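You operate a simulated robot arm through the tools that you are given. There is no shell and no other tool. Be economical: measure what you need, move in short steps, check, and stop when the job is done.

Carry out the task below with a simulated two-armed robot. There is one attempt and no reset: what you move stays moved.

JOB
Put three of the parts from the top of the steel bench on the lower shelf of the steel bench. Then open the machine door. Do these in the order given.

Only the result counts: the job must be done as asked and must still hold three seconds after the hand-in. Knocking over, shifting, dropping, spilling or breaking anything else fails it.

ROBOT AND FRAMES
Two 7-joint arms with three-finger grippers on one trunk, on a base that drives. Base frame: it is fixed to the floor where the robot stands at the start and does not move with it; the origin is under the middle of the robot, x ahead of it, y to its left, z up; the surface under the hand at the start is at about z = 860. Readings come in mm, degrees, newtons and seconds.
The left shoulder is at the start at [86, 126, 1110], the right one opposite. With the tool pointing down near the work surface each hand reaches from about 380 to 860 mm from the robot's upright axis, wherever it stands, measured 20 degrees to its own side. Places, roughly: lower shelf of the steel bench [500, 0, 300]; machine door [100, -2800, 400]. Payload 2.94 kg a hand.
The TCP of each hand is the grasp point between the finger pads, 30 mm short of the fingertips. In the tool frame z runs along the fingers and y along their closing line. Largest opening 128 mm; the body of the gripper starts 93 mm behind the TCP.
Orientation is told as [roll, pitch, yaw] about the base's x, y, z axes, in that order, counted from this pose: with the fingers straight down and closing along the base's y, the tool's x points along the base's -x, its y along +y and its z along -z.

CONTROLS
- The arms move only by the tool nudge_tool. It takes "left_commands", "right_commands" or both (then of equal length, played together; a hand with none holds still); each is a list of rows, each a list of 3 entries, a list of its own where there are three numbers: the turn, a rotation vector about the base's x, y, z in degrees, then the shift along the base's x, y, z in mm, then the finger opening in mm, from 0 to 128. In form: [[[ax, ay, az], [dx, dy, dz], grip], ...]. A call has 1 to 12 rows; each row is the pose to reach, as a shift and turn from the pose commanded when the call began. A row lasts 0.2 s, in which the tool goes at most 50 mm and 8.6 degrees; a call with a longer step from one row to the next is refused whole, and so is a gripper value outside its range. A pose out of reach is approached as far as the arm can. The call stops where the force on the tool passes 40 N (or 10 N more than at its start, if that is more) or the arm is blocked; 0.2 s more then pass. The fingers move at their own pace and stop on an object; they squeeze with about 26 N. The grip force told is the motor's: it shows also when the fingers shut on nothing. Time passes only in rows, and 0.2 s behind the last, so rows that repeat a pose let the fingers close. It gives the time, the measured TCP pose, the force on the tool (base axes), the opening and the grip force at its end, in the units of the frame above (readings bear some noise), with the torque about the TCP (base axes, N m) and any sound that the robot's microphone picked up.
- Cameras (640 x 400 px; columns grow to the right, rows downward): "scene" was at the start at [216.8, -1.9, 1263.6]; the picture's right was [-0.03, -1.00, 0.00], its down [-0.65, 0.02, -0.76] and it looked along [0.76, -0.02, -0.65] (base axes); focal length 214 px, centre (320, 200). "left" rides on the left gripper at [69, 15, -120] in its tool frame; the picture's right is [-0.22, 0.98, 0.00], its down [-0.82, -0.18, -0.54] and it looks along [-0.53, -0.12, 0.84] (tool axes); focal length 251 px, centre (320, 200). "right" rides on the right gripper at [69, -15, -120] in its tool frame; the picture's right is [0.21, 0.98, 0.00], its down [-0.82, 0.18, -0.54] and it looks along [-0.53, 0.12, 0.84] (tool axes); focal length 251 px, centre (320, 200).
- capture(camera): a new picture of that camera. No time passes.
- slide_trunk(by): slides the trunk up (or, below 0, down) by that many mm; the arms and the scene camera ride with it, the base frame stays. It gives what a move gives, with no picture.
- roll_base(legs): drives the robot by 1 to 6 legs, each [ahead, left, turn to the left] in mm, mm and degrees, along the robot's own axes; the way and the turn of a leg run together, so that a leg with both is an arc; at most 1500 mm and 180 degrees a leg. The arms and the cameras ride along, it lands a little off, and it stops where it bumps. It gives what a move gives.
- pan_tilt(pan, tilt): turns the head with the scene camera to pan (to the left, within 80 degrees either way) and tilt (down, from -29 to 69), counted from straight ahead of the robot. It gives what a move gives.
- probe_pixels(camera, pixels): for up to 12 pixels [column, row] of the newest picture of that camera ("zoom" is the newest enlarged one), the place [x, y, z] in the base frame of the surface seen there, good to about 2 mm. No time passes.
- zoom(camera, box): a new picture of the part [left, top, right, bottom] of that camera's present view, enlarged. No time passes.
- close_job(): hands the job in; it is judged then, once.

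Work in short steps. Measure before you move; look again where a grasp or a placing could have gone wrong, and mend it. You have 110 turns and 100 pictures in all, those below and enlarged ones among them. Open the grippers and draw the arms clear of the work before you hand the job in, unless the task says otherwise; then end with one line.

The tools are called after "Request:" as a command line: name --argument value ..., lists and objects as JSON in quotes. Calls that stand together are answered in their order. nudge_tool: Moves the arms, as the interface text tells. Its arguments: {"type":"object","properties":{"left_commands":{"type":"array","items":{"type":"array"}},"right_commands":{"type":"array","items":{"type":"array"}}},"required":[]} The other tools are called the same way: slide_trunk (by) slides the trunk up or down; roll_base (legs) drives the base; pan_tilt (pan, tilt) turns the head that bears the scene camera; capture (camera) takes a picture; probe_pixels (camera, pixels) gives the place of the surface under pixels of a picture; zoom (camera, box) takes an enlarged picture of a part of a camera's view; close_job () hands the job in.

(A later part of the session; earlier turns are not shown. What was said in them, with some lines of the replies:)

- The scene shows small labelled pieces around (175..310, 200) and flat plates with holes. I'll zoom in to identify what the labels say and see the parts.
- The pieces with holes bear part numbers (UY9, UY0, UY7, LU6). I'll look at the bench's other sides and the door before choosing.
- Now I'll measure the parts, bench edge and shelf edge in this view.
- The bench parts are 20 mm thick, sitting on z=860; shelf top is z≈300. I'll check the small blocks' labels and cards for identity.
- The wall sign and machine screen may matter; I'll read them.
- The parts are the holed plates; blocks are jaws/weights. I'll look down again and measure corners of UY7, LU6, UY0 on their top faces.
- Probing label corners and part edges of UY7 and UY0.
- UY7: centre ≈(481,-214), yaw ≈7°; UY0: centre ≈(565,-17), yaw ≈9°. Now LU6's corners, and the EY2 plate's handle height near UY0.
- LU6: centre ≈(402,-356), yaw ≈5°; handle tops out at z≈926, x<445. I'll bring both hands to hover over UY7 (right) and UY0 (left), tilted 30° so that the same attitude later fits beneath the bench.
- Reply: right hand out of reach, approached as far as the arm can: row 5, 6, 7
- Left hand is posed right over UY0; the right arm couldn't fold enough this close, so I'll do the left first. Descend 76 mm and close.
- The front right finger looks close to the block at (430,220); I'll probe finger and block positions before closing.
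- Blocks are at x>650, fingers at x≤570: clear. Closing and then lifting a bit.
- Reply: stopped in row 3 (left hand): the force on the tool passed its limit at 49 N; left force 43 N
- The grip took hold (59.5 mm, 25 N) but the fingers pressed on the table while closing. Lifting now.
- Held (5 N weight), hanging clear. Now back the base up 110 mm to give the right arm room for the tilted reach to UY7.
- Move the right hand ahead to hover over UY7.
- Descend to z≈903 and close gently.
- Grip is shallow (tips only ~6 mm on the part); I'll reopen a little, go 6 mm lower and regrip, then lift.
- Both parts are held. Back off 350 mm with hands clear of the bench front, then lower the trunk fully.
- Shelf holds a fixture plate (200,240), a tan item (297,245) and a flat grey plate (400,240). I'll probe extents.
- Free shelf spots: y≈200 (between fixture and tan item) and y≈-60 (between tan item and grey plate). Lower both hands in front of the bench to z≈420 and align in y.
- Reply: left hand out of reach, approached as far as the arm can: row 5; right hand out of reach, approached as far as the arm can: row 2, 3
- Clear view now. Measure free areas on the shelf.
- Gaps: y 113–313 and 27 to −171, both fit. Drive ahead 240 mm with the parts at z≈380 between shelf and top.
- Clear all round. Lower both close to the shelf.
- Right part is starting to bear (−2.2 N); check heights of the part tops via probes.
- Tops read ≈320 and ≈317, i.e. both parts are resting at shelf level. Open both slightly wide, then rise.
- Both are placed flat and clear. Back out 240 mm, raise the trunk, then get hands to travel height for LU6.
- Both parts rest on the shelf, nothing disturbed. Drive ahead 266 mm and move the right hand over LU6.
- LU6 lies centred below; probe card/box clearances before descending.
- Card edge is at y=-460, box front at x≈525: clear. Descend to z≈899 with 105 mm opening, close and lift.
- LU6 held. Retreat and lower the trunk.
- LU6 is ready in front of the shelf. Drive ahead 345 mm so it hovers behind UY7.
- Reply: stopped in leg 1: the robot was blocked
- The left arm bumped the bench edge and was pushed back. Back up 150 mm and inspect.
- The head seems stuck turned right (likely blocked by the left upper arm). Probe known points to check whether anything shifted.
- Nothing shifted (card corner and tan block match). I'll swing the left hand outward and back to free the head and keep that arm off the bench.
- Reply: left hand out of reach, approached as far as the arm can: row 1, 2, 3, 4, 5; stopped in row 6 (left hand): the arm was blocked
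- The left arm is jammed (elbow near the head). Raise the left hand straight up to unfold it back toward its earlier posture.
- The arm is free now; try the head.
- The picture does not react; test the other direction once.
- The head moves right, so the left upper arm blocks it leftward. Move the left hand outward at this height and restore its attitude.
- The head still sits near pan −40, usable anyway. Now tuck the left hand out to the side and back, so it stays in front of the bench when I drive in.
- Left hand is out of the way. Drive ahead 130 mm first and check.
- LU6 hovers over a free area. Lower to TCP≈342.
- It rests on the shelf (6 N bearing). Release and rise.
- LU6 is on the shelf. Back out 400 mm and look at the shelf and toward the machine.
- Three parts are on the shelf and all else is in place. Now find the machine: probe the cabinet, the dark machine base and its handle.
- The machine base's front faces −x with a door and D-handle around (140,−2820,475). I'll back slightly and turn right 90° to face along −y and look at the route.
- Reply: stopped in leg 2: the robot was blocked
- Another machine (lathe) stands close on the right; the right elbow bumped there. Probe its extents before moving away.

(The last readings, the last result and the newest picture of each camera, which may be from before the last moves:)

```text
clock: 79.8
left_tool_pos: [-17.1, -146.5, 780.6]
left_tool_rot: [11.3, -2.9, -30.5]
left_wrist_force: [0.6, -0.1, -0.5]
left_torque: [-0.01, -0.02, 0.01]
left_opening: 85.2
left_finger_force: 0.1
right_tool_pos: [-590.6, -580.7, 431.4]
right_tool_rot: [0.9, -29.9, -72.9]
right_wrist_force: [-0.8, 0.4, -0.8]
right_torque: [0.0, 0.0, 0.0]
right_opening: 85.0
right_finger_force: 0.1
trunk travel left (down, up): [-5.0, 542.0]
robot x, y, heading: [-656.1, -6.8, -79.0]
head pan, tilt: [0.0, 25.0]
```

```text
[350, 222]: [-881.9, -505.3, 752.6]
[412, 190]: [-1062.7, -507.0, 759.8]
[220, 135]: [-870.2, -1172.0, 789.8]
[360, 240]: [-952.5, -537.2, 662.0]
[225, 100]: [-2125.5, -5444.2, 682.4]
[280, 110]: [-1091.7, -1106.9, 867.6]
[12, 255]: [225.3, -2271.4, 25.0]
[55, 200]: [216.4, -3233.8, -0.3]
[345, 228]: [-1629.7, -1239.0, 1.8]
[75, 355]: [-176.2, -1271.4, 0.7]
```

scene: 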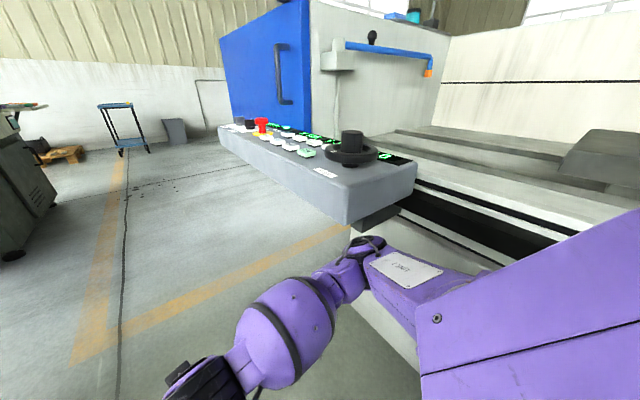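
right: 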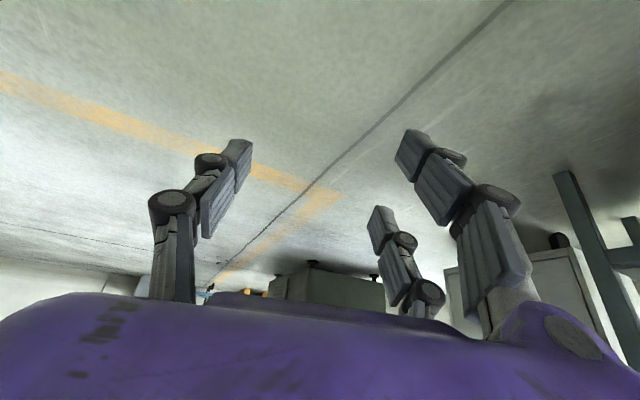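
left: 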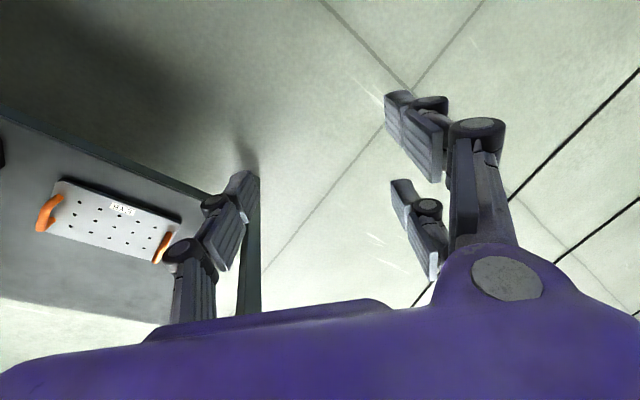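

Lathe front is at x≈−870; the aisle centre is x≈−350. First bring the left hand back in front of the robot so I can shift over.

Request:
nudge_tool --left_commands '[[[-2.4, -0.5, -4.8], [-31, -33, 0], 85], [[-4.9, -1, -9.6], [-62, -66, 0], 85], [[-7.3, -1.4, -14.4], [-94, -99, 0], 85], [[-9.8, -1.9, -19.2], [-125, -132, 0], 85], [[-12.2, -2.4, -24], [-156, -165, 0], 85], [[-14.7, -2.9, -28.8], [-188, -198, 0], 85], [[-17.1, -3.4, -33.6], [-219, -231, 0], 85], [[-19.6, -3.8, -38.4], [-250, -264, 0], 85], [[-22, -4.3, -43.2], [-282, -297, 0], 85], [[-24.5, -4.8, -48], [-313, -330, 0], 85]]'

```text
clock: 82.0
left_tool_pos: [-332.5, -478.1, 780.4]
left_tool_rot: [0.6, -24.8, -76.6]
left_wrist_force: [-0.7, -1.1, -0.2]
left_torque: [-0.03, 0.01, 0.0]
left_opening: 85.0
left_finger_force: 0.1
right_tool_pos: [-589.6, -580.6, 430.9]
right_tool_rot: [0.9, -30.0, -72.9]
right_wrist_force: [-1.0, 1.0, 0.5]
right_torque: [0.02, -0.03, 0.04]
right_opening: 84.9
right_finger_force: 0.1
trunk travel left (down, up): [-5.0, 542.0]
robot x, y, heading: [-655.5, -10.2, -79.0]
head pan, tilt: [0.0, 25.0]
```

Shift 280 mm left (toward +x), then turn to face −y and look.

Request:
roll_base --legs '[[0, 280, 0], [0, 0, -11], [900, 0, 0]]'

Request:
pan_tilt --pan 40 --tilt 25

Request:
capture --camera "scene"

```text
clock: 90.2
left_tool_pos: [-167.5, -1382.8, 780.6]
left_tool_rot: [0.5, -24.9, -88.6]
left_wrist_force: [0.4, 0.2, 0.3]
left_torque: [0.0, 0.01, 0.03]
left_opening: 85.1
left_finger_force: 0.0
right_tool_pos: [-441.1, -1428.8, 430.5]
right_tool_rot: [0.9, -29.8, -84.8]
right_wrist_force: [-0.6, -0.3, -0.9]
right_torque: [0.0, 0.0, 0.02]
right_opening: 84.9
right_finger_force: 0.1
trunk travel left (down, up): [-5.0, 542.0]
robot x, y, heading: [-384.2, -853.4, -90.6]
head pan, tilt: [0.0, 25.0]
```

```text
clock: 91.3
left_tool_pos: [-165.7, -1381.8, 779.4]
left_tool_rot: [0.5, -24.8, -88.7]
left_wrist_force: [0.0, 0.0, -0.6]
left_torque: [0.05, 0.01, 0.03]
left_opening: 85.2
left_finger_force: 0.1
right_tool_pos: [-440.9, -1427.2, 430.1]
right_tool_rot: [1.0, -29.9, -84.8]
right_wrist_force: [0.7, 0.2, -0.1]
right_torque: [-0.04, -0.04, 0.0]
right_opening: 85.2
right_finger_force: 0.0
trunk travel left (down, up): [-5.0, 542.0]
robot x, y, heading: [-380.9, -853.2, -90.8]
head pan, tilt: [40.0, 25.0]
```

```text
31 pictures are left
```

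scene: 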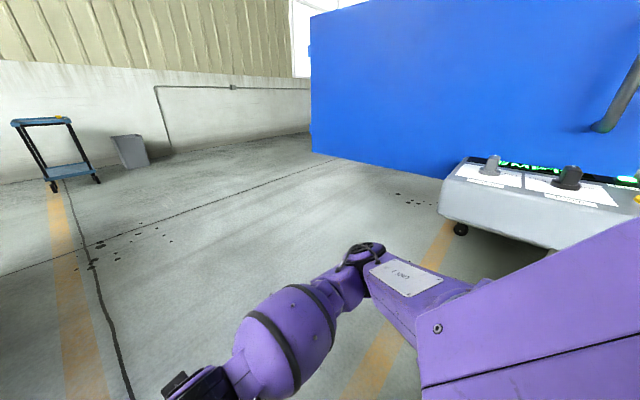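

Path ahead is clear. Drive on in steps, easing right by 120 mm past the panel, to y≈−2750.

Request:
roll_base --legs '[[500, 0, 0], [700, -120, 0], [700, 0, 0]]'

Request:
capture --camera "scene"

Request:
capture --camera "left"

```text
clock: 101.2
left_tool_pos: [-320.6, -3294.5, 781.5]
left_tool_rot: [0.5, -24.8, -88.8]
left_wrist_force: [-0.2, -0.4, -0.4]
left_torque: [0.01, 0.0, 0.0]
left_opening: 85.3
left_finger_force: 0.0
right_tool_pos: [-595.2, -3338.7, 431.3]
right_tool_rot: [0.9, -29.9, -85.0]
right_wrist_force: [0.1, -0.2, 0.1]
right_torque: [-0.01, 0.0, 0.0]
right_opening: 85.2
right_finger_force: 0.0
trunk travel left (down, up): [-5.0, 542.0]
robot x, y, heading: [-536.6, -2762.6, -91.0]
head pan, tilt: [40.0, 25.0]
```

```text
30 pictures are left
```

scene: 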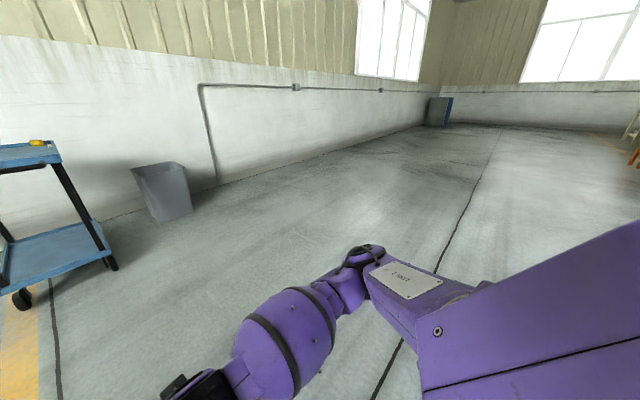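

```text
29 pictures are left
```

left: 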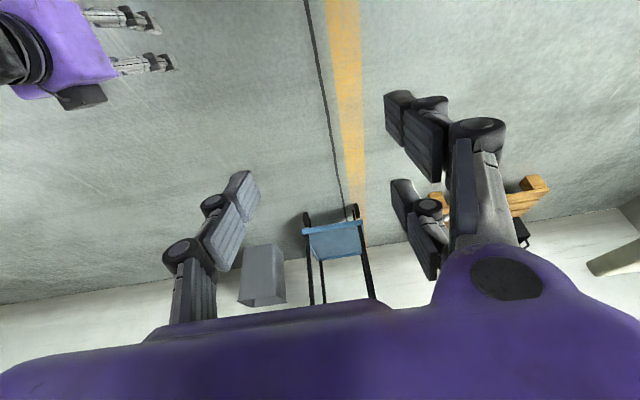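

Now in front of the machine's y. Move 100 mm further from it and turn left to face it, then look.

Request:
roll_base --legs '[[0, -100, 0], [0, 0, 91]]'

Request:
pan_tilt --pan 0 --tilt 30

Request:
capture --camera "scene"

Request:
capture --camera "left"

Request:
capture --camera "right"

```text
clock: 106.5
left_tool_pos: [-104.9, -2554.1, 780.6]
left_tool_rot: [0.4, -24.8, 0.2]
left_wrist_force: [-0.5, 0.0, -0.2]
left_torque: [-0.03, -0.01, -0.01]
left_opening: 84.9
left_finger_force: 0.1
right_tool_pos: [-65.2, -2828.0, 431.7]
right_tool_rot: [1.0, -29.9, 4.1]
right_wrist_force: [0.7, 0.4, 0.0]
right_torque: [0.0, 0.02, 0.01]
right_opening: 85.3
right_finger_force: 0.0
trunk travel left (down, up): [-5.0, 542.0]
robot x, y, heading: [-636.4, -2759.0, -2.1]
head pan, tilt: [40.0, 25.0]
```

```text
clock: 107.6
left_tool_pos: [-104.7, -2554.1, 779.7]
left_tool_rot: [0.5, -24.9, 0.4]
left_wrist_force: [0.6, 0.5, 0.4]
left_torque: [0.0, 0.01, 0.0]
left_opening: 85.1
left_finger_force: 0.0
right_tool_pos: [-64.4, -2828.6, 429.7]
right_tool_rot: [0.9, -29.9, 4.1]
right_wrist_force: [-0.5, 0.1, 0.8]
right_torque: [-0.02, -0.02, 0.0]
right_opening: 85.0
right_finger_force: 0.0
trunk travel left (down, up): [-5.0, 542.0]
robot x, y, heading: [-637.2, -2762.1, -2.1]
head pan, tilt: [0.0, 30.0]
```

```text
28 pictures are left
```

scene: 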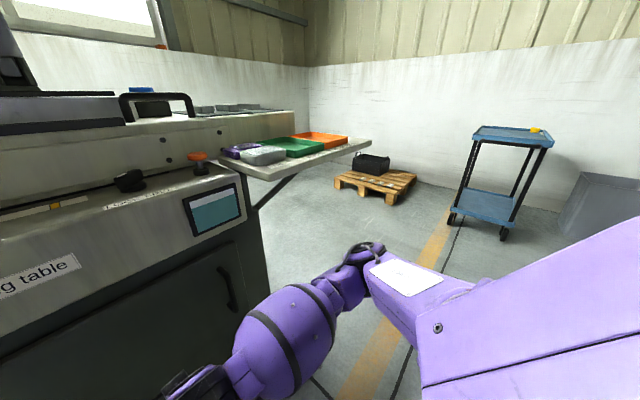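

```text
27 pictures are left
```

left: 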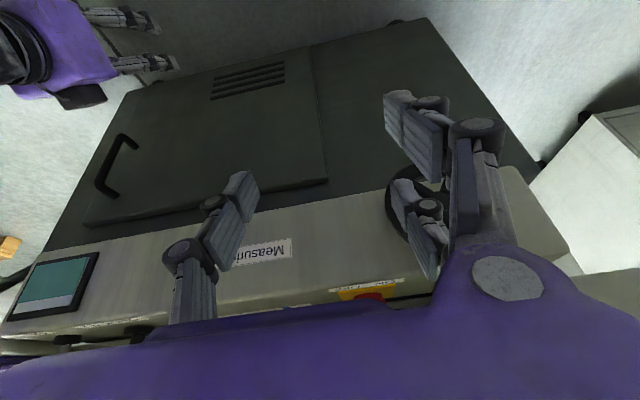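

```text
26 pictures are left
```

right: 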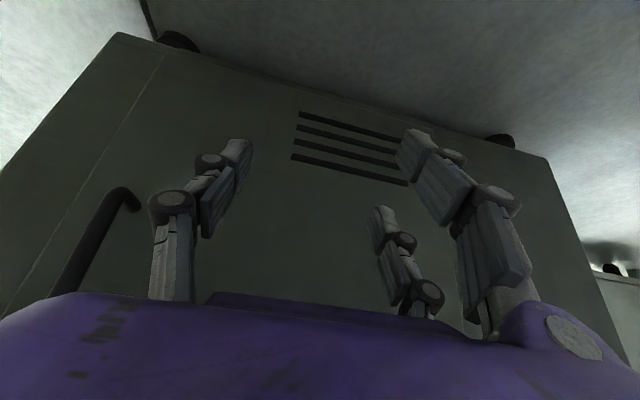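

The cabinet door is under the measuring table: handle at left-picture (115,165), scene (227,290). Measure handle and door edges.

Request:
probe_pixels --camera "left" --pixels '[[99, 188], [108, 160], [120, 142], [134, 140], [115, 193], [150, 165], [88, 222], [310, 50], [326, 178], [140, 95], [60, 215], [250, 120]]'

Request:
probe_pixels --camera "scene" --pixels '[[221, 270], [227, 288], [233, 306], [242, 290], [205, 290], [240, 240], [265, 280], [183, 205], [300, 165], [365, 143], [150, 110], [125, 185]]'

Request:
zoom --camera "left" --box '[60, 60, 360, 260]'

```text
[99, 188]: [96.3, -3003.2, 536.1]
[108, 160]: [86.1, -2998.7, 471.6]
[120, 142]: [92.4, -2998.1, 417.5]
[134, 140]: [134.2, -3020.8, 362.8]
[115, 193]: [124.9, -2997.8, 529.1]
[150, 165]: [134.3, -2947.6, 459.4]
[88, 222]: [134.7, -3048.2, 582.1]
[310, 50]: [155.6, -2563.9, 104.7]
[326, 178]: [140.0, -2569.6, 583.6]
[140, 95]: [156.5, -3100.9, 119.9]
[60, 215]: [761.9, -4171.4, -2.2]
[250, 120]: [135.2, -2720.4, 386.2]
```

```text
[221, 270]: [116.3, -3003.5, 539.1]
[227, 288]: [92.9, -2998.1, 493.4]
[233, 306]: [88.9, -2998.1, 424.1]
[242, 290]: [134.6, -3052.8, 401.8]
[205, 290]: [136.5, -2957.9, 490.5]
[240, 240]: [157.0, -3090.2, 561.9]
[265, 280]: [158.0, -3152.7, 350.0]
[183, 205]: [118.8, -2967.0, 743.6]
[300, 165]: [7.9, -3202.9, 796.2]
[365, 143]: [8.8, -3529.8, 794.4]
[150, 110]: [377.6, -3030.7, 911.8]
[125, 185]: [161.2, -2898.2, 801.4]
```

```text
2.00 times, centred on (210, 160) of left
```

zoom: 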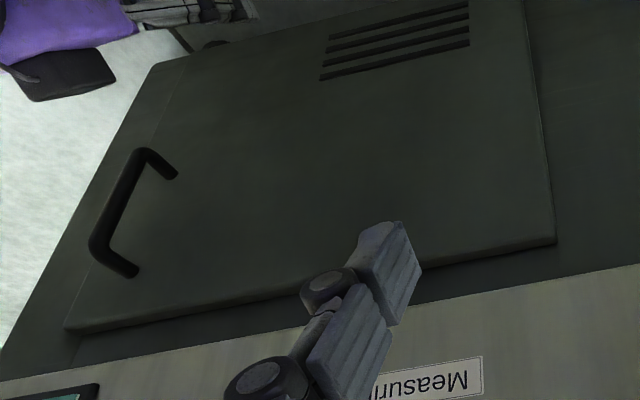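

Handle: vertical bar at x≈90, y≈−3000, z 410–545; door face x=135, hinge side y≈−2565. I'll tuck the left arm away and turn the right hand to point forward (horizontal), closing along y.

Request:
nudge_tool --left_commands '[[[0, 2.5, 4.8], [-20, 43, 0], 85], [[0, 5, 9.6], [-45, 85, 0], 85], [[0, 7.5, 14.4], [-70, 127, 0], 85], [[0, 10, 19.2], [-95, 169, 0], 85], [[0, 12.5, 24], [-120, 210, 0], 85], [[0, 15, 28.8], [-150, 248, 0], 85], [[0, 17.5, 33.6], [-180, 285, 0], 85], [[0, 20, 38.4], [-212, 322, 0], 85], [[0, 22.5, 43.2], [-245, 358, 0], 85], [[0, 25, 48], [-280, 390, 0], 85]]' --right_commands '[[[0, -5.5, 0], [0, -13, 5], 85], [[0, -11, 0], [0, -26, 10], 85], [[0, -16.5, 0], [0, -40, 15], 85], [[0, -22, 0], [0, -53, 20], 85], [[0, -27.5, 0], [0, -66, 25], 85], [[0, -33, 0], [0, -80, 30], 85], [[0, -38.5, 0], [0, -93, 35], 85], [[0, -44, 0], [0, -106, 40], 85], [[0, -49.5, 0], [0, -120, 45], 85], [[0, -55, 0], [0, -134, 50], 85]]'

Request:
capture --camera "right"

```text
clock: 109.8
left_tool_pos: [-382.6, -2164.3, 778.2]
left_tool_rot: [10.5, -2.5, 46.6]
left_wrist_force: [-0.5, 0.5, -0.3]
left_torque: [0.02, 0.02, -0.04]
left_opening: 84.9
left_finger_force: 0.1
right_tool_pos: [-68.6, -2838.3, 441.8]
right_tool_rot: [0.6, -39.5, 5.5]
right_wrist_force: [-0.1, 0.5, -0.2]
right_torque: [-0.05, 0.02, -0.02]
right_opening: 85.0
right_finger_force: 0.1
right hand out of reach, approached as far as the arm can: row 2, 3, 4, 5, 6, 7, 8, 9, 10
trunk travel left (down, up): [-5.0, 542.0]
robot x, y, heading: [-638.3, -2759.4, -2.0]
head pan, tilt: [0.0, 30.0]
```

```text
24 pictures are left
```

right: 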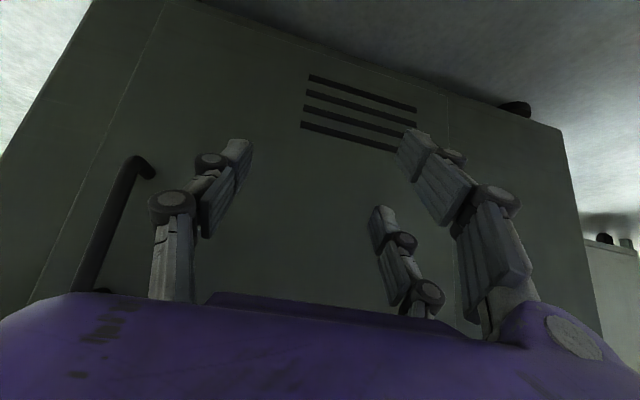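

Too folded for a flat hand here; extend it ahead toward the handle while turning.

Request:
nudge_tool --right_commands '[[[0, 0, 0], [5, -30, 5], 110], [[0, 0, 0], [15, -60, 10], 110], [[0, 0, 0], [25, -90, 20], 110], [[0, -6, -1], [35, -120, 30], 110], [[0, -12, -2], [42, -145, 38], 110], [[0, -18, -3], [48, -162, 38], 110], [[0, -24, -4], [50, -162, 38], 110], [[0, -30, -5], [50, -162, 38], 110], [[0, -36, -5], [50, -162, 38], 110]]'

Request:
capture --camera "right"

Request:
capture --camera "scene"

```text
clock: 111.8
left_tool_pos: [-382.2, -2165.7, 778.7]
left_tool_rot: [10.5, -2.4, 46.7]
left_wrist_force: [0.1, 0.7, 0.7]
left_torque: [0.02, -0.02, 0.0]
left_opening: 85.0
left_finger_force: 0.2
right_tool_pos: [-34.9, -2973.0, 492.0]
right_tool_rot: [0.2, -47.9, 4.7]
right_wrist_force: [0.0, -0.2, 0.4]
right_torque: [0.0, 0.0, 0.02]
right_opening: 110.0
right_finger_force: 0.1
right hand out of reach, approached as far as the arm can: row 5, 6, 7, 8, 9
trunk travel left (down, up): [-5.0, 542.0]
robot x, y, heading: [-639.0, -2761.1, -1.9]
head pan, tilt: [0.0, 30.0]
```

```text
23 pictures are left
```

right: 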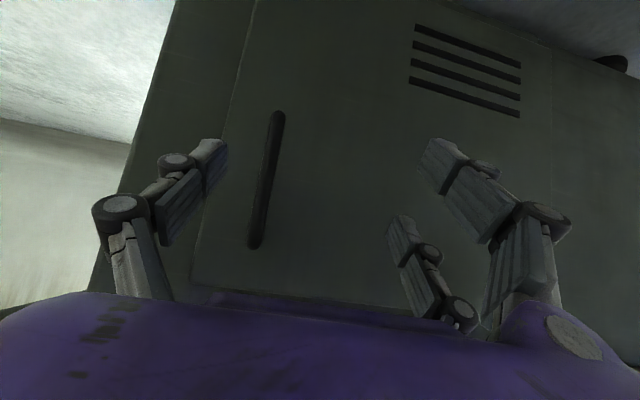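

```text
22 pictures are left
```

scene: 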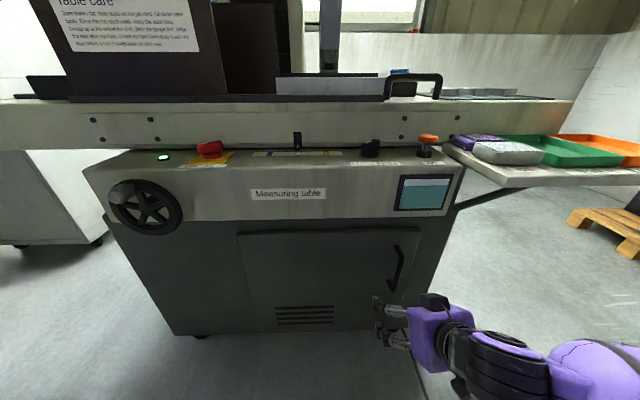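

Head is free again and shows the door fully (handle (397,268)). Fingers at 48° pitch suffice for the vertical bar. Align in y, then advance around the bar.

Request:
nudge_tool --right_commands '[[[0, 0, -2], [0, -28, 0], 110], [[0, 0, -4], [30, -28, 0], 110], [[0, 0, -4], [60, -28, 0], 110], [[0, 0, -4], [90, -28, 0], 110], [[0, 0, -4], [120, -28, 0], 110]]'

Request:
capture --camera "right"

Request:
zoom --camera "scene" --box '[340, 200, 500, 340]'

```text
clock: 113.0
left_tool_pos: [-383.0, -2164.0, 777.2]
left_tool_rot: [10.4, -2.5, 46.7]
left_wrist_force: [0.9, -0.6, 0.1]
left_torque: [-0.01, -0.02, -0.05]
left_opening: 84.7
left_finger_force: 0.2
right_tool_pos: [84.8, -3001.4, 492.5]
right_tool_rot: [0.1, -47.7, 0.6]
right_wrist_force: [-0.4, -0.2, -0.3]
right_torque: [0.03, -0.01, -0.04]
right_opening: 109.9
right_finger_force: 0.1
trunk travel left (down, up): [-5.0, 542.0]
robot x, y, heading: [-639.7, -2764.1, -1.8]
head pan, tilt: [0.0, 30.0]
```

```text
21 pictures are left
```

right: 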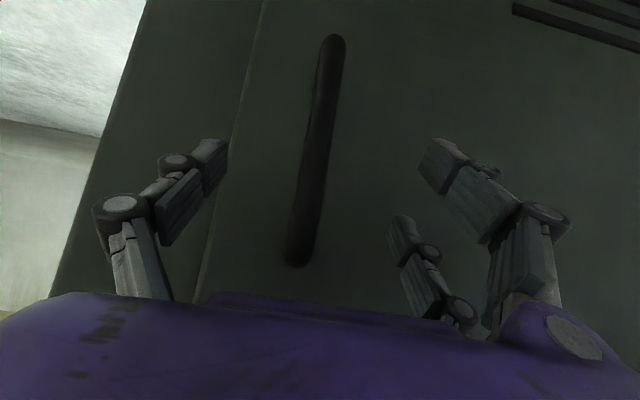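

```text
2.86 times, centred on (420, 270) of scene
```

zoom: 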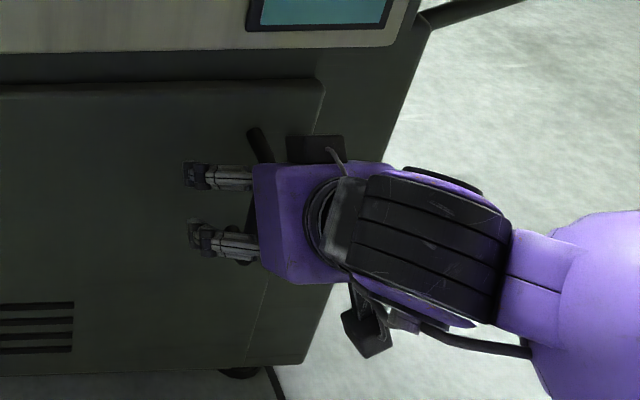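

The bar passes through the TCP pixel (≈315,190). Close on it and start a small pull of 20 mm.

Request:
nudge_tool --right_commands '[[[0, 0, 0], [0, 0, 0], 0], [[0, 0, 0], [0, 0, 0], 0], [[0, 0, 0], [0, 0, 0], 0], [[0, 0, 0], [0, 0, 0], 0]]'

Request:
nudge_tool --right_commands '[[[0, 0, 0], [-10, 1, 0], 0], [[0, 0, 0], [-22, 3, 0], 0], [[0, 0, 0], [-36, 6, 0], 0], [[0, 0, 0], [-50, 9, 0], 0]]'

Request:
capture --camera "scene"

```text
clock: 114.0
left_tool_pos: [-382.3, -2167.1, 781.1]
left_tool_rot: [10.5, -2.7, 46.6]
left_wrist_force: [-0.9, -0.1, -0.4]
left_torque: [0.01, 0.01, -0.02]
left_opening: 85.0
left_finger_force: 0.0
right_tool_pos: [84.1, -3005.7, 491.8]
right_tool_rot: [-0.2, -47.7, 0.5]
right_wrist_force: [-1.1, -19.6, 0.2]
right_torque: [0.09, 0.11, -0.2]
right_opening: 15.3
right_finger_force: 41.6
trunk travel left (down, up): [-5.0, 542.0]
robot x, y, heading: [-636.2, -2762.6, -2.0]
head pan, tilt: [0.0, 30.0]
```

```text
clock: 115.0
left_tool_pos: [-384.1, -2165.3, 778.3]
left_tool_rot: [10.4, -2.5, 46.7]
left_wrist_force: [-0.6, 0.1, 0.2]
left_torque: [0.01, 0.02, -0.02]
left_opening: 85.0
left_finger_force: 0.0
right_tool_pos: [32.8, -2996.1, 491.8]
right_tool_rot: [-0.2, -47.7, 0.6]
right_wrist_force: [-7.6, -30.9, 9.6]
right_torque: [-0.14, 0.2, -0.27]
right_opening: 15.1
right_finger_force: 41.5
trunk travel left (down, up): [-5.0, 542.0]
robot x, y, heading: [-635.3, -2760.8, -2.0]
head pan, tilt: [0.0, 30.0]
```

```text
19 pictures are left
```

scene: 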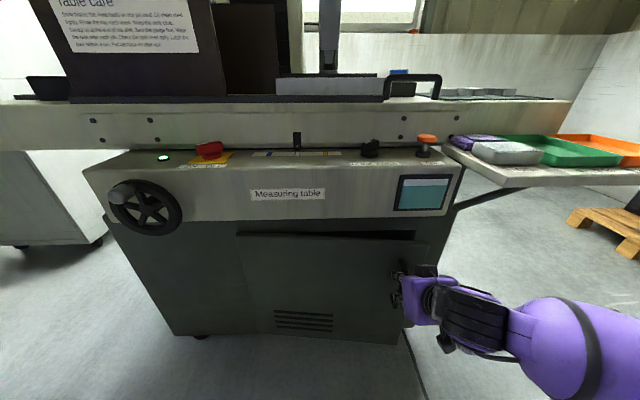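

The door is swinging open about its left hinge. Continue along the arc (hinge ≈(150,−2570), radius ≈440), yawing with it.

Request:
nudge_tool --right_commands '[[[0, 0, -1], [-10, -4, 0], 0], [[0, 1, -3], [-25, 0, 0], 0], [[0, 2, -5], [-40, 5, 0], 0], [[0, 4, -7], [-58, 12, 0], 0], [[0, 6, -9], [-76, 21, 0], 0], [[0, 8, -12], [-95, 31, 0], 0], [[0, 10, -14], [-113, 42, 0], 0], [[0, 11, -16], [-130, 53, 0], 0], [[0, 12, -18], [-147, 65, 0], 0]]'

Request:
capture --camera "scene"

```text
clock: 116.7
left_tool_pos: [-380.7, -2167.5, 779.0]
left_tool_rot: [10.4, -2.5, 46.5]
left_wrist_force: [1.2, -0.2, -0.9]
left_torque: [-0.02, 0.02, 0.01]
left_opening: 84.9
left_finger_force: 0.0
right_tool_pos: [-71.7, -2952.8, 486.7]
right_tool_rot: [-2.2, -38.0, -13.4]
right_wrist_force: [-2.4, -5.4, 10.9]
right_torque: [0.18, 0.74, -0.17]
right_opening: 13.9
right_finger_force: 40.1
right hand out of reach, approached as far as the arm can: row 6, 7, 8
trunk travel left (down, up): [-5.0, 542.0]
robot x, y, heading: [-639.6, -2764.2, -1.9]
head pan, tilt: [0.0, 30.0]
stopped in row 8 (right hand): the force on the tool passed its limit at 50 N (the readings are from after the stop); the commanded pose is now the measured one
```

```text
18 pictures are left
```

scene: 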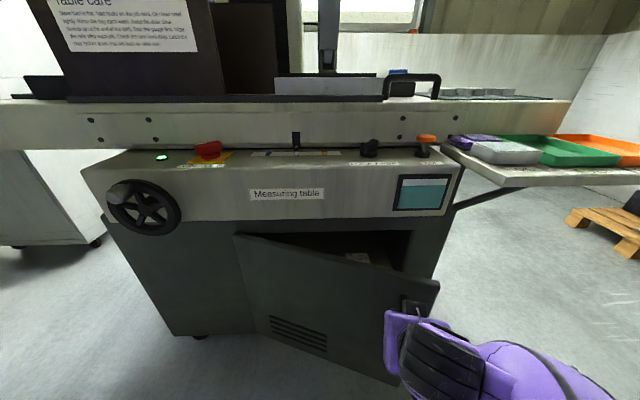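

Door about 22° open and something is inside the cabinet. The arm is at its fold limit, so continue the arc by driving the base back-left in short legs.

Request:
roll_base --legs '[[-70, 44, 0], [-62, 60, -5], [-40, 55, -5]]'

Request:
capture --camera "scene"

```text
clock: 118.2
left_tool_pos: [-449.6, -2111.5, 777.9]
left_tool_rot: [10.4, -2.6, 45.3]
left_wrist_force: [-0.2, 0.6, 0.4]
left_torque: [0.02, 0.02, -0.04]
left_opening: 85.0
left_finger_force: 0.1
right_tool_pos: [-153.0, -2895.7, 485.5]
right_tool_rot: [-1.2, -38.0, -14.0]
right_wrist_force: [2.8, 4.1, -2.9]
right_torque: [-0.92, 0.49, 0.14]
right_opening: 14.3
right_finger_force: 39.7
trunk travel left (down, up): [-5.0, 542.0]
robot x, y, heading: [-716.5, -2705.5, -3.3]
head pan, tilt: [0.0, 30.0]
stopped in leg 2: the force on the tool passed its limit at 53 N (the readings are from after the stop); the commanded pose is now the measured one
```

```text
17 pictures are left
```

scene: 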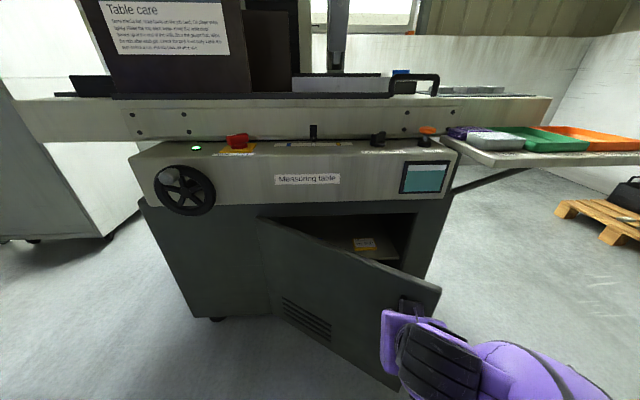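

About 40° open. Let the gripper yaw a bit with the door, then drive the next arc bit.

Request:
nudge_tool --right_commands '[[[0, 0, -5], [0, 0, 0], 0], [[0, 0, -10], [0, 0, 0], 0], [[0, 0, -15], [0, 0, 0], 0]]'

Request:
roll_base --legs '[[-47, 47, 0], [-38, 50, 0]]'

Request:
capture --camera "scene"

```text
clock: 119.0
left_tool_pos: [-450.0, -2110.3, 777.6]
left_tool_rot: [10.5, -2.3, 45.4]
left_wrist_force: [-0.2, 0.3, -0.6]
left_torque: [0.0, 0.02, -0.02]
left_opening: 85.0
left_finger_force: 0.0
right_tool_pos: [-150.2, -2894.8, 486.1]
right_tool_rot: [-1.0, -38.0, -29.1]
right_wrist_force: [14.5, 16.6, -7.8]
right_torque: [-1.28, 0.58, 0.3]
right_opening: 14.8
right_finger_force: 40.2
trunk travel left (down, up): [-5.0, 542.0]
robot x, y, heading: [-719.4, -2705.9, -3.0]
head pan, tilt: [0.0, 30.0]
```

```text
clock: 120.8
left_tool_pos: [-529.0, -2010.4, 778.7]
left_tool_rot: [10.5, -2.6, 45.4]
left_wrist_force: [0.4, 0.2, 0.4]
left_torque: [-0.01, 0.03, 0.01]
left_opening: 85.0
left_finger_force: 0.0
right_tool_pos: [-232.8, -2796.8, 487.3]
right_tool_rot: [-1.3, -38.0, -29.1]
right_wrist_force: [0.8, 1.1, 3.5]
right_torque: [-0.52, 0.79, -0.1]
right_opening: 14.6
right_finger_force: 40.3
trunk travel left (down, up): [-5.0, 542.0]
robot x, y, heading: [-802.0, -2602.4, -3.0]
head pan, tilt: [0.0, 30.0]
```

```text
16 pictures are left
```

scene: 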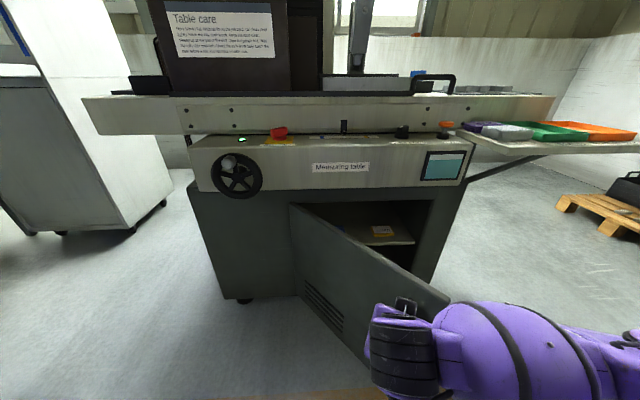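

About 60° open. One more yaw and arc segment to near 75–80°.

Request:
nudge_tool --right_commands '[[[0, 0, -5], [0, 0, 0], 0], [[0, 0, -10], [0, 0, 0], 0], [[0, 0, -15], [0, 0, 0], 0]]'

Request:
roll_base --legs '[[-24, 46, 0], [-16, 48, 0]]'

Request:
capture --camera "scene"

```text
clock: 121.6
left_tool_pos: [-528.3, -2009.5, 778.4]
left_tool_rot: [10.5, -2.5, 45.4]
left_wrist_force: [0.1, -0.7, -0.2]
left_torque: [-0.01, 0.0, 0.01]
left_opening: 85.1
left_finger_force: 0.0
right_tool_pos: [-231.0, -2794.8, 485.8]
right_tool_rot: [-1.1, -38.0, -44.3]
right_wrist_force: [13.3, 9.0, -4.1]
right_torque: [-0.49, 1.12, 0.35]
right_opening: 14.9
right_finger_force: 40.4
trunk travel left (down, up): [-5.0, 542.0]
robot x, y, heading: [-797.3, -2603.2, -2.8]
head pan, tilt: [0.0, 30.0]
```

```text
clock: 123.3
left_tool_pos: [-557.8, -1937.3, 779.2]
left_tool_rot: [10.3, -2.4, 45.2]
left_wrist_force: [0.6, -0.4, -1.0]
left_torque: [0.05, 0.01, -0.05]
left_opening: 84.8
left_finger_force: 0.0
right_tool_pos: [-266.5, -2725.5, 485.5]
right_tool_rot: [-2.1, -38.0, -44.0]
right_wrist_force: [-4.0, -0.7, 7.4]
right_torque: [0.06, 0.4, 0.06]
right_opening: 14.4
right_finger_force: 39.9
trunk travel left (down, up): [-5.0, 542.0]
robot x, y, heading: [-829.8, -2525.0, -3.4]
head pan, tilt: [0.0, 30.0]
stopped in leg 2: the force on the tool passed its limit at 44 N (the readings are from after the stop); the commanded pose is now the measured one
```

```text
15 pictures are left
```

scene: 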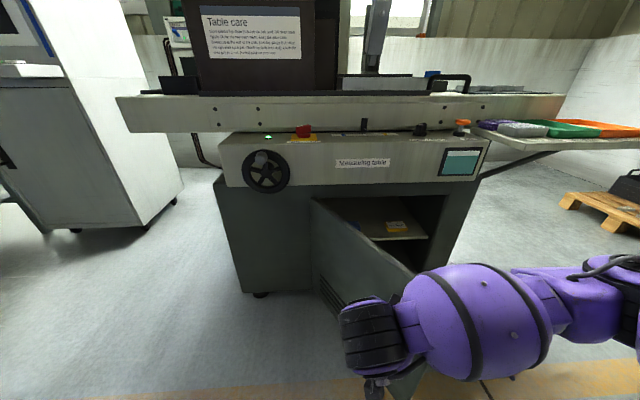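

About 62° open. Rather than drive nearer to the lathe behind-left, continue the arc with the arm.

Request:
nudge_tool --right_commands '[[[0, 0, -3], [-4, 12, 0], 0], [[0, 0, -6], [-8, 25, 0], 0], [[0, 0, -9], [-12, 39, 0], 0], [[0, 0, -12], [-16, 54, 0], 0], [[0, 0, -15], [-19, 70, 0], 0], [[0, 0, -18], [-22, 86, 0], 0], [[0, 0, -21], [-24, 102, 0], 0], [[0, 0, -24], [-26, 118, 0], 0]]'

Request:
capture --camera "scene"

```text
clock: 125.1
left_tool_pos: [-557.0, -1936.2, 778.6]
left_tool_rot: [10.4, -2.5, 45.2]
left_wrist_force: [-0.8, -0.9, -0.8]
left_torque: [0.01, -0.02, 0.0]
left_opening: 85.1
left_finger_force: 0.0
right_tool_pos: [-294.0, -2606.2, 485.3]
right_tool_rot: [-2.0, -38.0, -68.2]
right_wrist_force: [0.9, 0.6, 10.4]
right_torque: [0.1, 0.46, 0.22]
right_opening: 14.5
right_finger_force: 39.3
trunk travel left (down, up): [-5.0, 542.0]
robot x, y, heading: [-824.8, -2526.1, -3.4]
head pan, tilt: [0.0, 30.0]
```

```text
14 pictures are left
```

scene: 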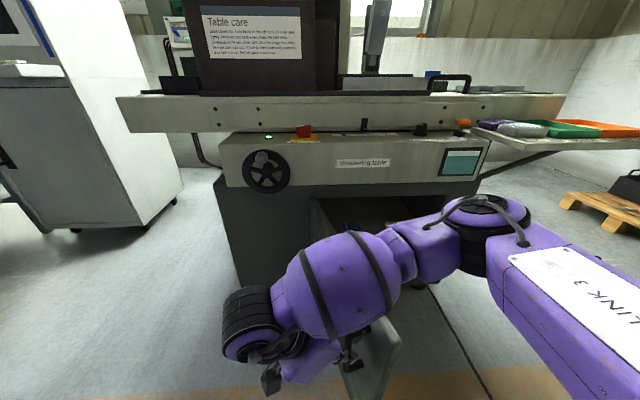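

About 78°. One more push with the arm to near 88°.

Request:
nudge_tool --right_commands '[[[0, 0, -3], [-1, 15, 0], 0], [[0, 0, -6], [-1, 30, 0], 0], [[0, 0, -9], [0, 46, 0], 0], [[0, 0, -12], [1, 62, 0], 0], [[0, 0, -14], [3, 78, 0], 0]]'

```text
clock: 126.3
left_tool_pos: [-560.7, -1935.5, 779.3]
left_tool_rot: [10.3, -2.6, 45.2]
left_wrist_force: [-1.4, -0.6, 0.3]
left_torque: [0.0, -0.01, 0.01]
left_opening: 84.8
left_finger_force: 0.1
right_tool_pos: [-293.3, -2527.7, 485.7]
right_tool_rot: [-2.4, -37.8, -81.9]
right_wrist_force: [-34.6, 2.2, 13.8]
right_torque: [0.1, -0.07, -0.21]
right_opening: 14.3
right_finger_force: 39.2
trunk travel left (down, up): [-5.0, 542.0]
robot x, y, heading: [-829.9, -2527.1, -3.3]
head pan, tilt: [0.0, 30.0]
```

Door ≈88° open. Release the bar and withdraw along the fingers (+y and up).

Request:
nudge_tool --right_commands '[[[0, 0, 0], [0, 0, 0], 60], [[0, 0, 0], [0, 0, 0], 100], [[0, 0, 0], [0, 0, 0], 100], [[0, 0, 0], [-2, 20, 15], 100], [[0, 0, 0], [-5, 45, 35], 100], [[0, 0, 0], [-10, 75, 60], 100], [[0, 0, 0], [-20, 100, 90], 100]]'

Request:
capture --camera "scene"

Request:
capture --camera "right"

```text
clock: 127.9
left_tool_pos: [-557.5, -1936.0, 778.3]
left_tool_rot: [10.4, -2.5, 45.2]
left_wrist_force: [1.0, -0.1, -0.2]
left_torque: [-0.01, 0.01, 0.03]
left_opening: 84.9
left_finger_force: 0.0
right_tool_pos: [-310.2, -2429.1, 577.5]
right_tool_rot: [-2.2, -38.0, -82.0]
right_wrist_force: [1.4, 0.2, 0.8]
right_torque: [0.01, 0.01, 0.0]
right_opening: 99.9
right_finger_force: 0.0
trunk travel left (down, up): [-5.0, 542.0]
robot x, y, heading: [-828.9, -2526.3, -3.3]
head pan, tilt: [0.0, 30.0]
```

```text
13 pictures are left
```

scene: 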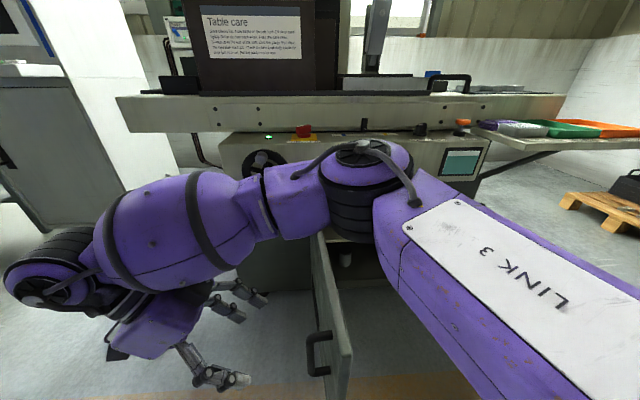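

```text
12 pictures are left
```

right: 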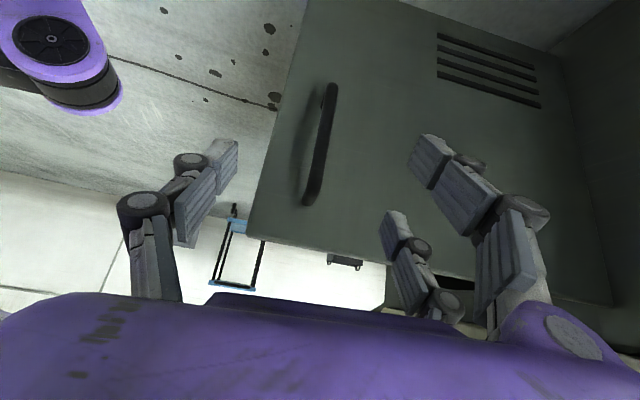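

The door stands open and the hand is free of the handle. Raise the trunk so both arms are well clear, then check.

Request:
slide_trunk --by 300

Request:
capture --camera "right"

Request:
capture --camera "scene"

```text
clock: 130.9
left_tool_pos: [-556.5, -1935.7, 1077.6]
left_tool_rot: [10.6, -2.5, 45.1]
left_wrist_force: [-0.5, 0.0, 0.4]
left_torque: [0.0, 0.0, 0.0]
left_opening: 85.3
left_finger_force: 0.0
right_tool_pos: [-309.1, -2429.1, 875.1]
right_tool_rot: [-2.1, -38.0, -81.9]
right_wrist_force: [0.0, 0.1, -0.2]
right_torque: [-0.05, 0.02, 0.01]
right_opening: 100.1
right_finger_force: 0.1
trunk travel left (down, up): [-305.0, 242.0]
robot x, y, heading: [-831.8, -2524.7, -3.3]
head pan, tilt: [0.0, 30.0]
```

```text
11 pictures are left
```

right: 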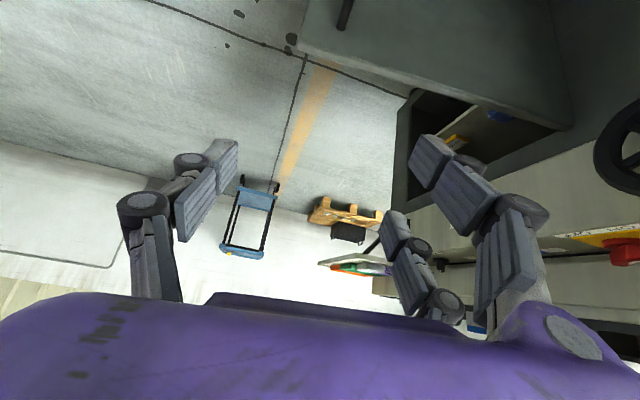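

```text
10 pictures are left
```

scene: 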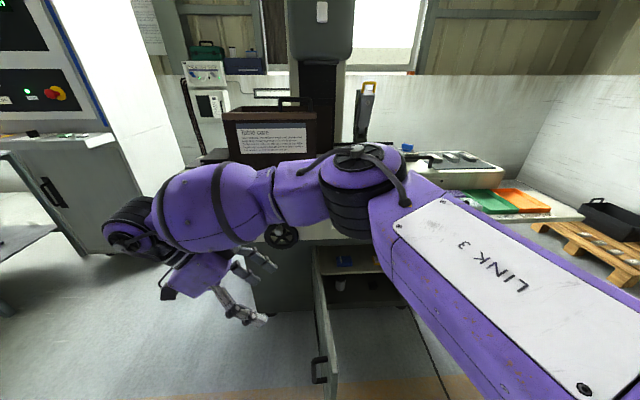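

The door stands open by itself at about 85–90°, both arms are clear and empty, and all three parts lie on the lower shelf. Handing in.

Request:
close_job

```text
The job is handed in.
```

I put three parts (UY0, UY7 and LU6) on the lower shelf of the steel bench, then opened the machine door to about 88°, and handed the job in. During the job the left arm bumped the bench edge and the right arm touched the neighbouring machine. I measured nothing moved on the bench, but I did not check the other machine.
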